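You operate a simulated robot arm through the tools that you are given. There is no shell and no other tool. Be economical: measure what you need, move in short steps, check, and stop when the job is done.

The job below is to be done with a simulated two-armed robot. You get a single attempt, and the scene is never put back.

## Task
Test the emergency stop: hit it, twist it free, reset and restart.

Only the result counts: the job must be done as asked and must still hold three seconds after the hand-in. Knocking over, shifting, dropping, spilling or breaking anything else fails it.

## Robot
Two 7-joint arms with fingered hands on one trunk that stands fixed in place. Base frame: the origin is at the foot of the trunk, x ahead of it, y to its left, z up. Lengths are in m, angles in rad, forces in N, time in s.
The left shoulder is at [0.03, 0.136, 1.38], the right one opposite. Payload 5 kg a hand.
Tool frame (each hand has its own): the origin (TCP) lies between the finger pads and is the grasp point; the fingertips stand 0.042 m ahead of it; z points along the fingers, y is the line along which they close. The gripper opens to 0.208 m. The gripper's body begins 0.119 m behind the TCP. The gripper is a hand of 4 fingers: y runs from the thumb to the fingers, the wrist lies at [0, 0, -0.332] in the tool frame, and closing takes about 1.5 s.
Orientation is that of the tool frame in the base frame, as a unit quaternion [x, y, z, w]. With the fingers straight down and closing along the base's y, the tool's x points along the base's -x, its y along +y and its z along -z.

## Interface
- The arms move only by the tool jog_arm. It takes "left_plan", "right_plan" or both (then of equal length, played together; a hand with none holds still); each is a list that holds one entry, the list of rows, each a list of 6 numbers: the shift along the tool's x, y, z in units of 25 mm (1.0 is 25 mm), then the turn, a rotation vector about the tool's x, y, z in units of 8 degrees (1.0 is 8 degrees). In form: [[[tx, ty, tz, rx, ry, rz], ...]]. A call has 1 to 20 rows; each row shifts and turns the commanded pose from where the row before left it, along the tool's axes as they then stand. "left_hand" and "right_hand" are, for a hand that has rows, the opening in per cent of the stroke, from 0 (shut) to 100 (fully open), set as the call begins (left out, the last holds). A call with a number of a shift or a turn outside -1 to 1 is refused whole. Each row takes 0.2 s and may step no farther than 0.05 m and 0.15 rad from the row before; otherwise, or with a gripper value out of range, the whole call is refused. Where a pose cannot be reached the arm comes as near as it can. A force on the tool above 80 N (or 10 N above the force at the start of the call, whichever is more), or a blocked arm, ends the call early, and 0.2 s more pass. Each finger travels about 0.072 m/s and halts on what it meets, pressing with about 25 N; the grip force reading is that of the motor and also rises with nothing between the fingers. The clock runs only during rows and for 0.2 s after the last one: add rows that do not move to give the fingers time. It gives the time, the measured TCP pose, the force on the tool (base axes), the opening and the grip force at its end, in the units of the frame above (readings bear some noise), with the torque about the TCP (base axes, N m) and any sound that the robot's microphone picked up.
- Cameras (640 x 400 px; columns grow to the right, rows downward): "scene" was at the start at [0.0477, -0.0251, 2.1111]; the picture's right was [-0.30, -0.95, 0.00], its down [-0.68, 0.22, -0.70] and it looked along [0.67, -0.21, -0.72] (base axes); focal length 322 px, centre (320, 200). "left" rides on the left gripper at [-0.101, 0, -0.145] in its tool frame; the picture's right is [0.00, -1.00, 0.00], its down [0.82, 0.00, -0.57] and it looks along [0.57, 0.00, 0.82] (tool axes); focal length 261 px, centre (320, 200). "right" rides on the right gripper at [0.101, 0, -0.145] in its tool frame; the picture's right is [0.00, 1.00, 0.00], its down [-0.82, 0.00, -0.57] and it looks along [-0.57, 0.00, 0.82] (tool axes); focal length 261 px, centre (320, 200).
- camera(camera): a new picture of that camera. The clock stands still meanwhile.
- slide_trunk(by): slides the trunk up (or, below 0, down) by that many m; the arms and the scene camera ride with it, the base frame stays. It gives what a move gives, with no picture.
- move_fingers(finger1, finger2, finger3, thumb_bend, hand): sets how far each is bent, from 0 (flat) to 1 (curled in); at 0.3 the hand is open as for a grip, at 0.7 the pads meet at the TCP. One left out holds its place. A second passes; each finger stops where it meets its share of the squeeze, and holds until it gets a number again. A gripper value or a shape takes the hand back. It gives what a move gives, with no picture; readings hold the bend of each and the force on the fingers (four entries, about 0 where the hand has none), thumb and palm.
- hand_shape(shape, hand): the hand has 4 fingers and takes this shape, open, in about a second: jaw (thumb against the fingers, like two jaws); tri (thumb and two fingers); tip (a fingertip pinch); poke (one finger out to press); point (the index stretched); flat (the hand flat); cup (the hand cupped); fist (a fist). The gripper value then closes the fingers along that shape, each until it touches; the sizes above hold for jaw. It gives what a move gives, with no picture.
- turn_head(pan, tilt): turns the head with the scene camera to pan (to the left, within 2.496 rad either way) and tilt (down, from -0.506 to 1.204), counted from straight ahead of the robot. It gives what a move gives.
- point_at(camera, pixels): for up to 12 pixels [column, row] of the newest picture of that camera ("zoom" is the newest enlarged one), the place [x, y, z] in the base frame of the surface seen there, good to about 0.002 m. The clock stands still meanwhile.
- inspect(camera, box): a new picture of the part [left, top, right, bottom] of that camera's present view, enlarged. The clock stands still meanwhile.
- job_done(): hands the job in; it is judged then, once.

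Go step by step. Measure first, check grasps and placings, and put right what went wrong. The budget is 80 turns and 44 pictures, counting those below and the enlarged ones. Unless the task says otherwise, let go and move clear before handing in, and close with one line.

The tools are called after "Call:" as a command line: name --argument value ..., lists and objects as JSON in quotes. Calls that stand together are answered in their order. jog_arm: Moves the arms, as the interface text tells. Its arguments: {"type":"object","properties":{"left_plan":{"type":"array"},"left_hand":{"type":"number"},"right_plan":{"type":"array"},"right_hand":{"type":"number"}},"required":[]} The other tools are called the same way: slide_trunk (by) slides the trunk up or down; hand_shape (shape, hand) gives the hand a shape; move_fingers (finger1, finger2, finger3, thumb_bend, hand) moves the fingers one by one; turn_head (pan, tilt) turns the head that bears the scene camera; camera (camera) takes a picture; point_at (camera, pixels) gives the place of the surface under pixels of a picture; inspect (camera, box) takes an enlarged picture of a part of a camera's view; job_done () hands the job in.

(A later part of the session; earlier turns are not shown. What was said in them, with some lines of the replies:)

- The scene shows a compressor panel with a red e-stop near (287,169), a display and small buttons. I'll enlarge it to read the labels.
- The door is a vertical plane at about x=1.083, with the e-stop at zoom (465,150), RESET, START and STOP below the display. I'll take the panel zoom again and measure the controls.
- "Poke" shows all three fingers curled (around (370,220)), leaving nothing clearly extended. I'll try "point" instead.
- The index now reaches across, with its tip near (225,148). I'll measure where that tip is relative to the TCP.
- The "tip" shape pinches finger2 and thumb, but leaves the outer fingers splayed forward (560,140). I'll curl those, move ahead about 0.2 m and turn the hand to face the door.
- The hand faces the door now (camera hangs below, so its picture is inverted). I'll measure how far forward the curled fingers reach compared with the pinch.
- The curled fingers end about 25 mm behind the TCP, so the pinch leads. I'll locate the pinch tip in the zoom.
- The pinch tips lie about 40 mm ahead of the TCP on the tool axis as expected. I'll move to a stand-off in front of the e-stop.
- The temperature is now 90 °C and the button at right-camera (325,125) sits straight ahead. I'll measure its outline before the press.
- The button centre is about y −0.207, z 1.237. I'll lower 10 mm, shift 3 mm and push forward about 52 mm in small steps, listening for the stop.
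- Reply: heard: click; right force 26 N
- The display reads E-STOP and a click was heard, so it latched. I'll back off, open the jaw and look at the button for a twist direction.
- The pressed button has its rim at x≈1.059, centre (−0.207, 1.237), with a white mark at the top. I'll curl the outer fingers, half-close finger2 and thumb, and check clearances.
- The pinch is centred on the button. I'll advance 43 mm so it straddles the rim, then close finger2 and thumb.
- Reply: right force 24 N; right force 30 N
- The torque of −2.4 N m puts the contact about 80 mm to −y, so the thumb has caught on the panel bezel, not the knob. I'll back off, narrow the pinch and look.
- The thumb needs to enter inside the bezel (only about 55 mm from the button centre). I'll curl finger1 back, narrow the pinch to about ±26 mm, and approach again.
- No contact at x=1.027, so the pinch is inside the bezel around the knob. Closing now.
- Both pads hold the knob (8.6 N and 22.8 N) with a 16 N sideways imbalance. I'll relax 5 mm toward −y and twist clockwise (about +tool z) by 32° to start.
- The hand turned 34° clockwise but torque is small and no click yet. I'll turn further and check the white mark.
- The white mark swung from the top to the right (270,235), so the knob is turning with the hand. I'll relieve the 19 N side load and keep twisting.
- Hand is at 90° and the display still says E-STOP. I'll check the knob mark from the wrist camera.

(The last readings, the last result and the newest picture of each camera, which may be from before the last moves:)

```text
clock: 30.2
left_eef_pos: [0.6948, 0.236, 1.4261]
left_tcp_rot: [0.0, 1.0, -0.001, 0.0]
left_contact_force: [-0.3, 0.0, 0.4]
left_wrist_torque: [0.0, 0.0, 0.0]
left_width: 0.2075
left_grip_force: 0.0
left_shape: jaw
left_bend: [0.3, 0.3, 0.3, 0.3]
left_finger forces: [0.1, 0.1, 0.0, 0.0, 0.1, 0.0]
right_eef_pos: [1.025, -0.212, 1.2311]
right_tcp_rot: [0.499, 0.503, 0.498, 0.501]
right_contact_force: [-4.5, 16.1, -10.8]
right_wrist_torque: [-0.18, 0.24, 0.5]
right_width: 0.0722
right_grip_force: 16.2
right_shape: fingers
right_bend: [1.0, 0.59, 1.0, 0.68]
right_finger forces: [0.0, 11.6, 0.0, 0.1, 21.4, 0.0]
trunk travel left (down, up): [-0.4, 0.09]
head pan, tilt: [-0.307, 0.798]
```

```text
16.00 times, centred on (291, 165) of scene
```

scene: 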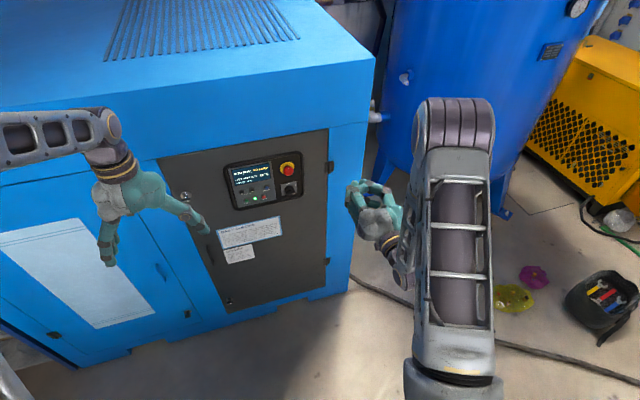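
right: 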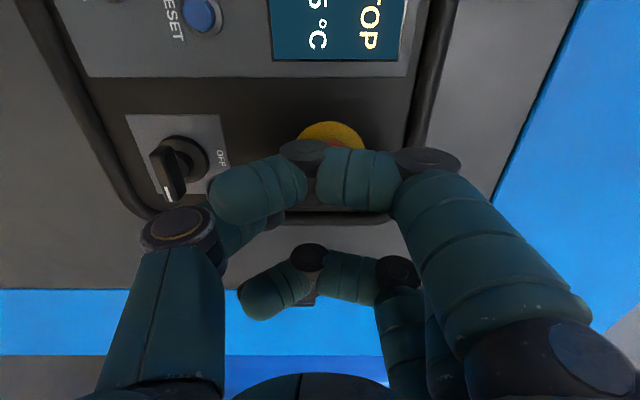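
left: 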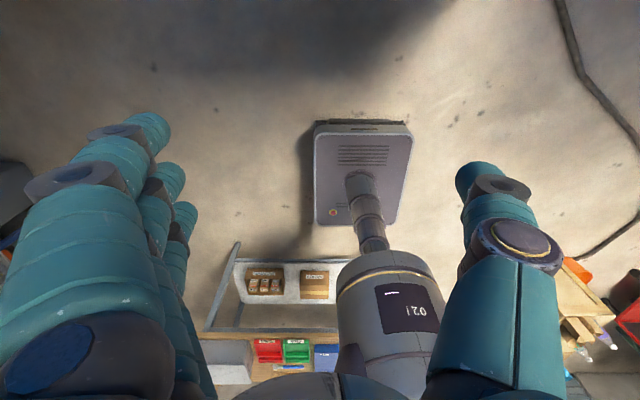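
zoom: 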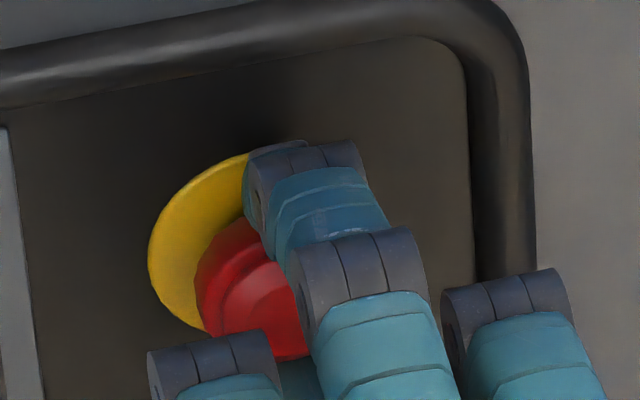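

The mark is hidden by the hand. I'll ease the pads open a little, retreat, and see where the knob ended up.

Call:
move_fingers --hand "right" --finger2 0.55 --thumb_bend 0.58

Call:
jog_arm --right_plan '[[[0, 0, -1, 0, 0, 0], [0, 0, -1, 0, 0, 0], [0, 0, -1, 0, 0, 0], [0, 0, -0.5, 0, 0, 0]]]'

Call:
inspect --camera "scene" --box '[225, 140, 325, 203]'

```text
clock: 31.2
left_eef_pos: [0.6944, 0.2335, 1.4268]
left_tcp_rot: [-0.001, 1.0, -0.001, 0.0]
left_contact_force: [-0.2, 0.1, -0.4]
left_wrist_torque: [0.0, -0.01, -0.03]
left_width: 0.2078
left_grip_force: 0.1
left_shape: jaw
left_bend: [0.3, 0.3, 0.3, 0.3]
left_finger forces: [0.1, 0.0, 0.0, 0.1, 0.0, 0.0]
right_eef_pos: [1.0253, -0.2148, 1.2307]
right_tcp_rot: [0.499, 0.501, 0.499, 0.501]
right_contact_force: [-0.6, 0.9, 0.2]
right_wrist_torque: [0.0, 0.0, -0.02]
right_width: 0.0788
right_grip_force: 0.0
right_shape: fingers
right_bend: [1.0, 0.55, 1.0, 0.57]
right_finger forces: [0.0, 0.0, 0.1, 0.1, 0.0, 0.0]
trunk travel left (down, up): [-0.4, 0.09]
head pan, tilt: [-0.307, 0.798]
```

```text
clock: 32.2
left_eef_pos: [0.6943, 0.2346, 1.4259]
left_tcp_rot: [0.0, 1.0, 0.0, 0.0]
left_contact_force: [0.5, 0.3, -0.1]
left_wrist_torque: [0.0, -0.01, 0.0]
left_width: 0.208
left_grip_force: 0.0
left_shape: jaw
left_bend: [0.3, 0.3, 0.3, 0.3]
left_finger forces: [0.0, 0.0, 0.0, 0.0, 0.0, 0.1]
right_eef_pos: [0.9385, -0.2125, 1.2316]
right_tcp_rot: [0.499, 0.501, 0.498, 0.502]
right_contact_force: [0.1, 0.7, 0.4]
right_wrist_torque: [-0.02, 0.01, 0.01]
right_width: 0.0787
right_grip_force: 0.1
right_shape: fingers
right_bend: [1.0, 0.55, 1.0, 0.57]
right_finger forces: [0.0, 0.0, 0.0, 0.0, 0.0, 0.0]
trunk travel left (down, up): [-0.4, 0.09]
head pan, tilt: [-0.307, 0.798]
```

```text
6.35 times, centred on (275, 172) of scene
```

zoom: 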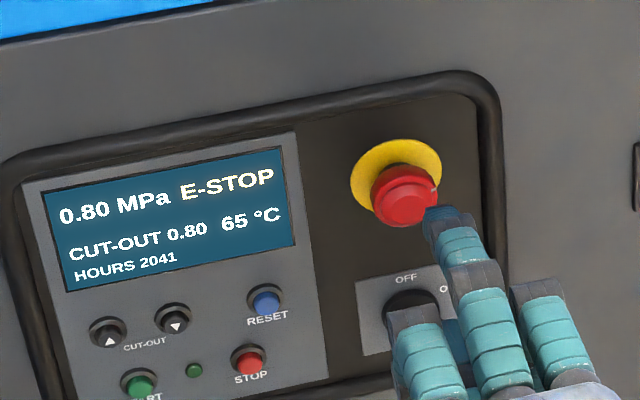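

The mark is now at the right side (434,192), about 80° round. I'll measure whether the face has popped out.

Call:
point_at --camera "zoom" --pixels '[[405, 205], [400, 210], [410, 202], [433, 190], [372, 195], [395, 145], [265, 305], [138, 383]]'

```text
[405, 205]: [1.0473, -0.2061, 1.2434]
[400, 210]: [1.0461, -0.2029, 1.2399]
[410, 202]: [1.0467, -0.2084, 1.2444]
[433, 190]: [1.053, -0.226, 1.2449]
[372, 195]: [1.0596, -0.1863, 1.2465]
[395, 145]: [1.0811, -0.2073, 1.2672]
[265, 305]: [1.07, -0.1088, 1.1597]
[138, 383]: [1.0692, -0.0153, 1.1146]
```

The face is back at x≈1.0465, its original height, so the stop is free. Next I'll close the pinch, roll back and line up with RESET at (−0.110, 1.160).

Call:
move_fingers --hand "right" --finger2 0.7 --thumb_bend 0.7

Call:
jog_arm --right_plan '[[[0, 0, -0.5, 0, 0, -1], [0, 0, 0, 0, 0, -1], [0, 0, 0, 0, 0, -1], [0, 0, 0, 0, 0, -1], [0, 0, 0, 0, 0, -1], [0, 0, 0, 0, 0, -1], [0, 0, 0, 0, 0, -1], [0, 0, 0, 0, 0, -1], [0, 0, 0, 0, 0, -1], [0, 0, 0, 0, 0, -1], [0, 0, 0, 0, 0, -1], [0, 0, 0, 0, 0, -0.2], [0.7, 1, 0, 0, 0, 0], [0.7, 1, 0, 0, 0, 0], [0.7, 1, 0, 0, 0, 0], [0.78, 1.0, 0, 0, 0, 0], [0, 0.1, 0.9, 0, 0, 0], [0, 0, 0.9, 0, 0, 0], [0, 0, 0, 0, 0, 0]]]'

Call:
camera --camera "right"

Call:
inspect --camera "scene" --box '[225, 150, 321, 210]'

```text
clock: 33.2
left_eef_pos: [0.6951, 0.2333, 1.4264]
left_tcp_rot: [0.0, 1.0, 0.0, 0.0]
left_contact_force: [0.5, -1.2, 0.7]
left_wrist_torque: [0.02, -0.01, -0.01]
left_width: 0.2075
left_grip_force: 0.1
left_shape: jaw
left_bend: [0.3, 0.3, 0.3, 0.3]
left_finger forces: [0.0, 0.0, 0.1, 0.0, 0.0, 0.0]
right_eef_pos: [0.9381, -0.2121, 1.2318]
right_tcp_rot: [0.498, 0.501, 0.499, 0.502]
right_contact_force: [-0.4, -0.1, -0.7]
right_wrist_torque: [0.01, -0.01, 0.01]
right_width: 0.0715
right_grip_force: 0.1
right_shape: fingers
right_bend: [1.0, 0.7, 1.0, 0.7]
right_finger forces: [0.0, 0.0, 0.1, 0.0, 0.1, 0.0]
trunk travel left (down, up): [-0.4, 0.09]
head pan, tilt: [-0.307, 0.798]
```

```text
clock: 37.2
left_eef_pos: [0.6954, 0.2359, 1.4267]
left_tcp_rot: [0.0, 1.0, -0.001, 0.0]
left_contact_force: [-0.3, -0.2, 0.7]
left_wrist_torque: [-0.03, -0.01, 0.03]
left_width: 0.2079
left_grip_force: 0.1
left_shape: jaw
left_bend: [0.3, 0.3, 0.3, 0.3]
left_finger forces: [0.1, 0.0, 0.0, 0.0, 0.0, 0.0]
right_eef_pos: [0.9694, -0.111, 1.1611]
right_tcp_rot: [0.0, 0.707, 0.0, 0.707]
right_contact_force: [0.2, -0.5, -0.4]
right_wrist_torque: [0.02, 0.02, -0.03]
right_width: 0.0714
right_grip_force: 0.1
right_shape: fingers
right_bend: [1.0, 0.7, 1.0, 0.7]
right_finger forces: [0.0, 0.0, 0.0, 0.0, 0.0, 0.1]
trunk travel left (down, up): [-0.4, 0.09]
head pan, tilt: [-0.307, 0.798]
```

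```text
14 pictures are left
```

right: 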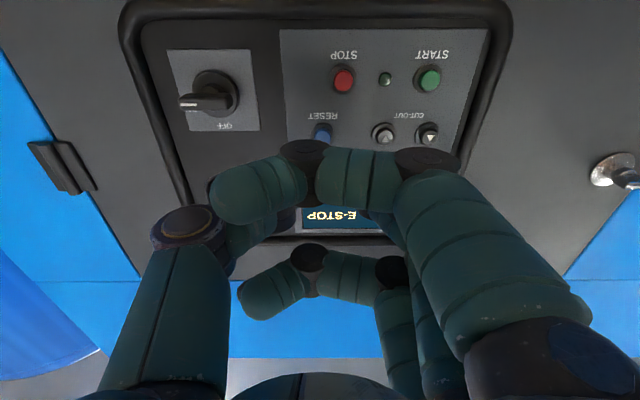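

```text
6.67 times, centred on (273, 180) of scene
```

zoom: 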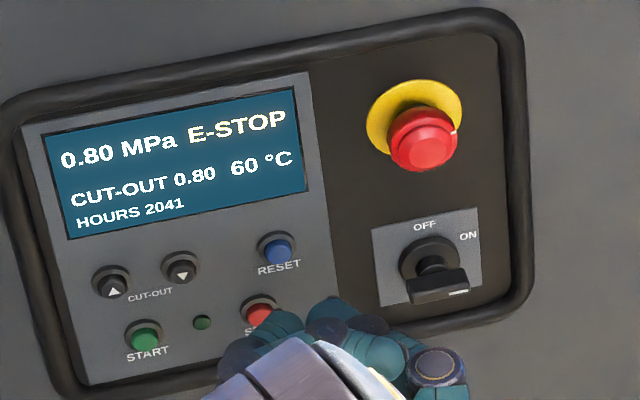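

Lined up at TCP (0.969, −0.111, 1.161). I'll re-measure RESET, START and the pinch tips before pressing.

Call:
point_at --camera "right" --pixels '[[322, 131], [430, 80], [421, 80], [439, 80], [430, 71], [430, 90], [344, 81]]'

Call:
point_at --camera "zoom" --pixels '[[278, 252], [265, 250], [290, 250], [144, 340], [285, 320], [330, 308], [350, 322], [305, 330]]'

```text
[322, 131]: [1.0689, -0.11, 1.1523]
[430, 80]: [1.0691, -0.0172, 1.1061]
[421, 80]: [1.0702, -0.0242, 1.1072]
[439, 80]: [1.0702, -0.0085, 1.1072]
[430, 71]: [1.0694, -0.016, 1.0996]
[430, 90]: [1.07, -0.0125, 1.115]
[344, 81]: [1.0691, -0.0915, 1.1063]
```

```text
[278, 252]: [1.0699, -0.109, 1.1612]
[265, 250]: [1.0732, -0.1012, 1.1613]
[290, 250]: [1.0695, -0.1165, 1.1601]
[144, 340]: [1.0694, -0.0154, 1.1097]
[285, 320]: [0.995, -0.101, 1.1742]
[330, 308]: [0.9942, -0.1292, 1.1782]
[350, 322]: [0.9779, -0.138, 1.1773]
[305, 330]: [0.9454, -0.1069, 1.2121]
```

RESET's centre is about (−0.109, 1.158) with an 8 mm radius. I'll lower 3 mm, bias finger2's tip over the cap and press in small steps.

Call:
jog_arm --right_plan '[[[0.12, -0.08, 1, 0, 0, 0], [0, 0, 0.9, 0, 0, 0], [0, 0, 0.2, 0, 0, 0], [0, 0, 0.1, 0, 0, 0], [0, 0, 0.1, 0, 0, 0], [0, 0, 0.1, 0, 0, 0], [0, 0, 0.1, 0, 0, 0]]]'

Call:
inspect --camera "scene" --box '[225, 150, 321, 210]'

```text
clock: 38.8
left_eef_pos: [0.6945, 0.2348, 1.427]
left_tcp_rot: [0.0, 1.0, 0.001, 0.0]
left_contact_force: [-1.2, 0.6, -0.3]
left_wrist_torque: [-0.03, -0.05, 0.0]
left_width: 0.208
left_grip_force: 0.0
left_shape: jaw
left_bend: [0.3, 0.3, 0.3, 0.3]
left_finger forces: [0.1, 0.1, 0.0, 0.0, 0.1, 0.1]
right_eef_pos: [1.0321, -0.1123, 1.1568]
right_tcp_rot: [0.0, 0.707, 0.001, 0.707]
right_contact_force: [-7.7, 2.2, -0.3]
right_wrist_torque: [-0.04, 0.0, 0.18]
right_width: 0.0714
right_grip_force: 3.9
right_shape: fingers
right_bend: [1.0, 0.71, 1.0, 0.7]
right_finger forces: [0.0, 8.2, 0.0, 0.0, 0.1, 0.0]
trunk travel left (down, up): [-0.4, 0.09]
head pan, tilt: [-0.307, 0.798]
heard: click
```

```text
6.67 times, centred on (273, 180) of scene
```

zoom: 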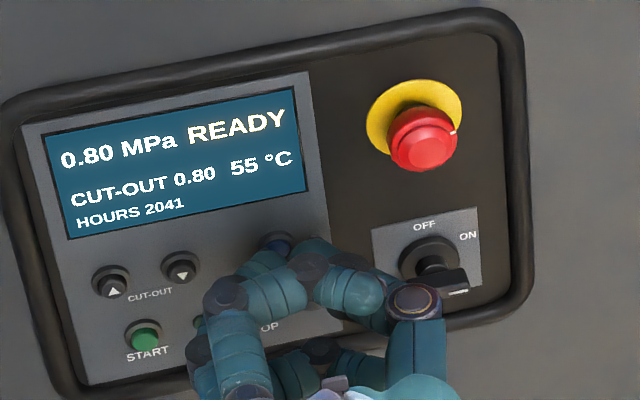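

The display reads READY with a click. I'll back off 60 mm, shift to START (−0.016, 1.1075) allowing for finger2's +12 mm offset, and press the same depth.

Call:
jog_arm --right_plan '[[[0, 0, -1, 0, 0, 0], [0, 0, -1, 0, 0, 0], [0, 0, -0.4, 0, 0, 0], [0.5, 0.88, 0, 0, 0, 0], [0.5, 0.88, 0, 0, 0, 0], [0.5, 0.88, 0, 0, 0, 0], [0.48, 0.88, 0, 0, 0, 0], [0, 0, 0, 0, 0, 0]]]'

Call:
camera --camera "right"

```text
clock: 40.6
left_eef_pos: [0.6956, 0.2337, 1.427]
left_tcp_rot: [-0.001, 1.0, 0.0, 0.0]
left_contact_force: [-0.2, -0.4, 0.1]
left_wrist_torque: [0.09, -0.03, 0.01]
left_width: 0.2077
left_grip_force: 0.1
left_shape: jaw
left_bend: [0.3, 0.3, 0.3, 0.3]
left_finger forces: [0.0, 0.0, 0.0, 0.1, 0.0, 0.0]
right_eef_pos: [0.9734, -0.0266, 1.1067]
right_tcp_rot: [0.001, 0.707, 0.0, 0.707]
right_contact_force: [0.3, -0.5, 0.8]
right_wrist_torque: [0.02, 0.01, 0.05]
right_width: 0.0716
right_grip_force: 0.1
right_shape: fingers
right_bend: [1.0, 0.7, 1.0, 0.7]
right_finger forces: [0.1, 0.0, 0.0, 0.0, 0.0, 0.1]
trunk travel left (down, up): [-0.4, 0.09]
head pan, tilt: [-0.307, 0.798]
```

```text
11 pictures are left
```

right: 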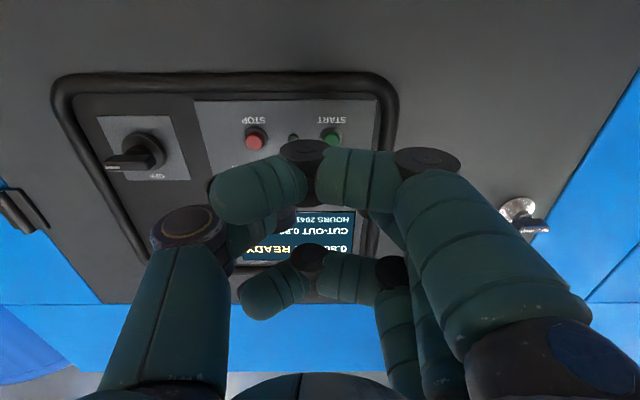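

START (332,137) lies slightly to finger2's side of the axis as planned. I'll press it.

Call:
jog_arm --right_plan '[[[0, 0, 1, 0, 0, 0], [0, 0, 0.8, 0, 0, 0], [0, 0, 0.2, 0, 0, 0], [0, 0, 0.1, 0, 0, 0], [0, 0, 0.1, 0, 0, 0], [0, 0, 0.1, 0, 0, 0], [0, 0, 0.08, 0, 0, 0]]]'

Call:
inspect --camera "scene" --box '[225, 150, 321, 210]'

```text
clock: 42.2
left_eef_pos: [0.6951, 0.234, 1.4281]
left_tcp_rot: [0.0, 1.0, -0.001, 0.0]
left_contact_force: [-0.5, -0.4, -0.9]
left_wrist_torque: [0.01, -0.01, 0.02]
left_width: 0.2078
left_grip_force: 0.0
left_shape: jaw
left_bend: [0.3, 0.3, 0.3, 0.3]
left_finger forces: [0.1, 0.1, 0.1, 0.0, 0.1, 0.0]
right_eef_pos: [1.0305, -0.025, 1.1069]
right_tcp_rot: [0.0, 0.707, 0.0, 0.707]
right_contact_force: [-7.6, 2.0, 0.2]
right_wrist_torque: [0.0, -0.02, 0.14]
right_width: 0.0712
right_grip_force: 3.5
right_shape: fingers
right_bend: [1.0, 0.7, 1.0, 0.7]
right_finger forces: [0.1, 7.0, 0.0, 0.0, 0.0, 0.0]
trunk travel left (down, up): [-0.4, 0.09]
head pan, tilt: [-0.307, 0.798]
heard: click
```

```text
6.67 times, centred on (273, 180) of scene
```

zoom: 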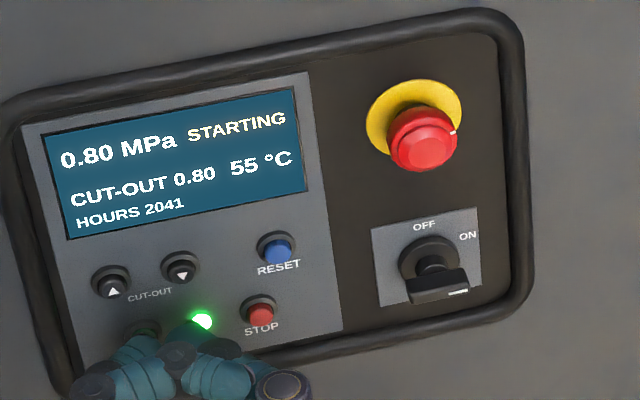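

The display reads STARTING with the green lamp lit. I'll retreat and wait for it to reach running.

Call:
jog_arm --right_plan '[[[0, 0, -1, 0, 0, 0], [0, 0, -1, 0, 0, 0], [0, 0, -1, 0, 0, 0], [0, 0, -1, 0, 0, 0], [0, 0, -1, 0, 0, 0], [0, 0, -1, 0, 0, 0], [0, 0, 0, 0, 0, 0], [0, 0, 0, 0, 0, 0], [0, 0, 0, 0, 0, 0], [0, 0, 0, 0, 0, 0], [0, 0, 0, 0, 0, 0], [0, 0, 0, 0, 0, 0], [0, 0, 0, 0, 0, 0], [0, 0, 0, 0, 0, 0], [0, 0, 0, 0, 0, 0], [0, 0, 0, 0, 0, 0], [0, 0, 0, 0, 0, 0], [0, 0, 0, 0, 0, 0], [0, 0, 0, 0, 0, 0], [0, 0, 0, 0, 0, 0]]]'

Call:
inspect --camera "scene" --box '[225, 150, 321, 210]'

```text
clock: 46.4
left_eef_pos: [0.6955, 0.2343, 1.4266]
left_tcp_rot: [-0.001, 1.0, 0.0, 0.0]
left_contact_force: [0.3, -0.9, -0.6]
left_wrist_torque: [-0.02, 0.0, 0.0]
left_width: 0.2077
left_grip_force: 0.0
left_shape: jaw
left_bend: [0.3, 0.3, 0.3, 0.3]
left_finger forces: [0.0, 0.1, 0.0, 0.0, 0.0, 0.0]
right_eef_pos: [0.8822, -0.0267, 1.1066]
right_tcp_rot: [0.0, 0.707, 0.0, 0.707]
right_contact_force: [-0.4, -0.1, 0.2]
right_wrist_torque: [-0.02, 0.0, -0.01]
right_width: 0.0714
right_grip_force: 0.0
right_shape: fingers
right_bend: [1.0, 0.7, 1.0, 0.7]
right_finger forces: [0.0, 0.0, 0.1, 0.0, 0.1, 0.0]
trunk travel left (down, up): [-0.4, 0.09]
head pan, tilt: [-0.307, 0.798]
```

```text
6.67 times, centred on (273, 180) of scene
```

zoom: 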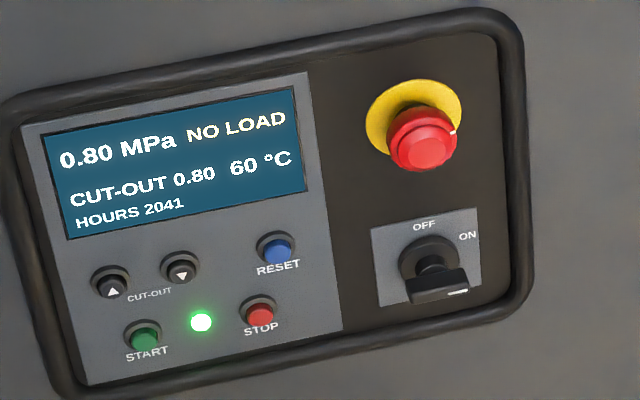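

The panel shows NO LOAD with the green lamp on, as at the start. The e-stop is out, the cut-out still reads 0.80, and the hand is clear, so I'm handing in.

Call:
job_done

```text
The job is handed in.
```

The emergency stop was pressed and the machine went to E-STOP. I then twisted the button free, pressed RESET and pressed START, and the compressor is running again at NO LOAD with the hand clear of the panel.
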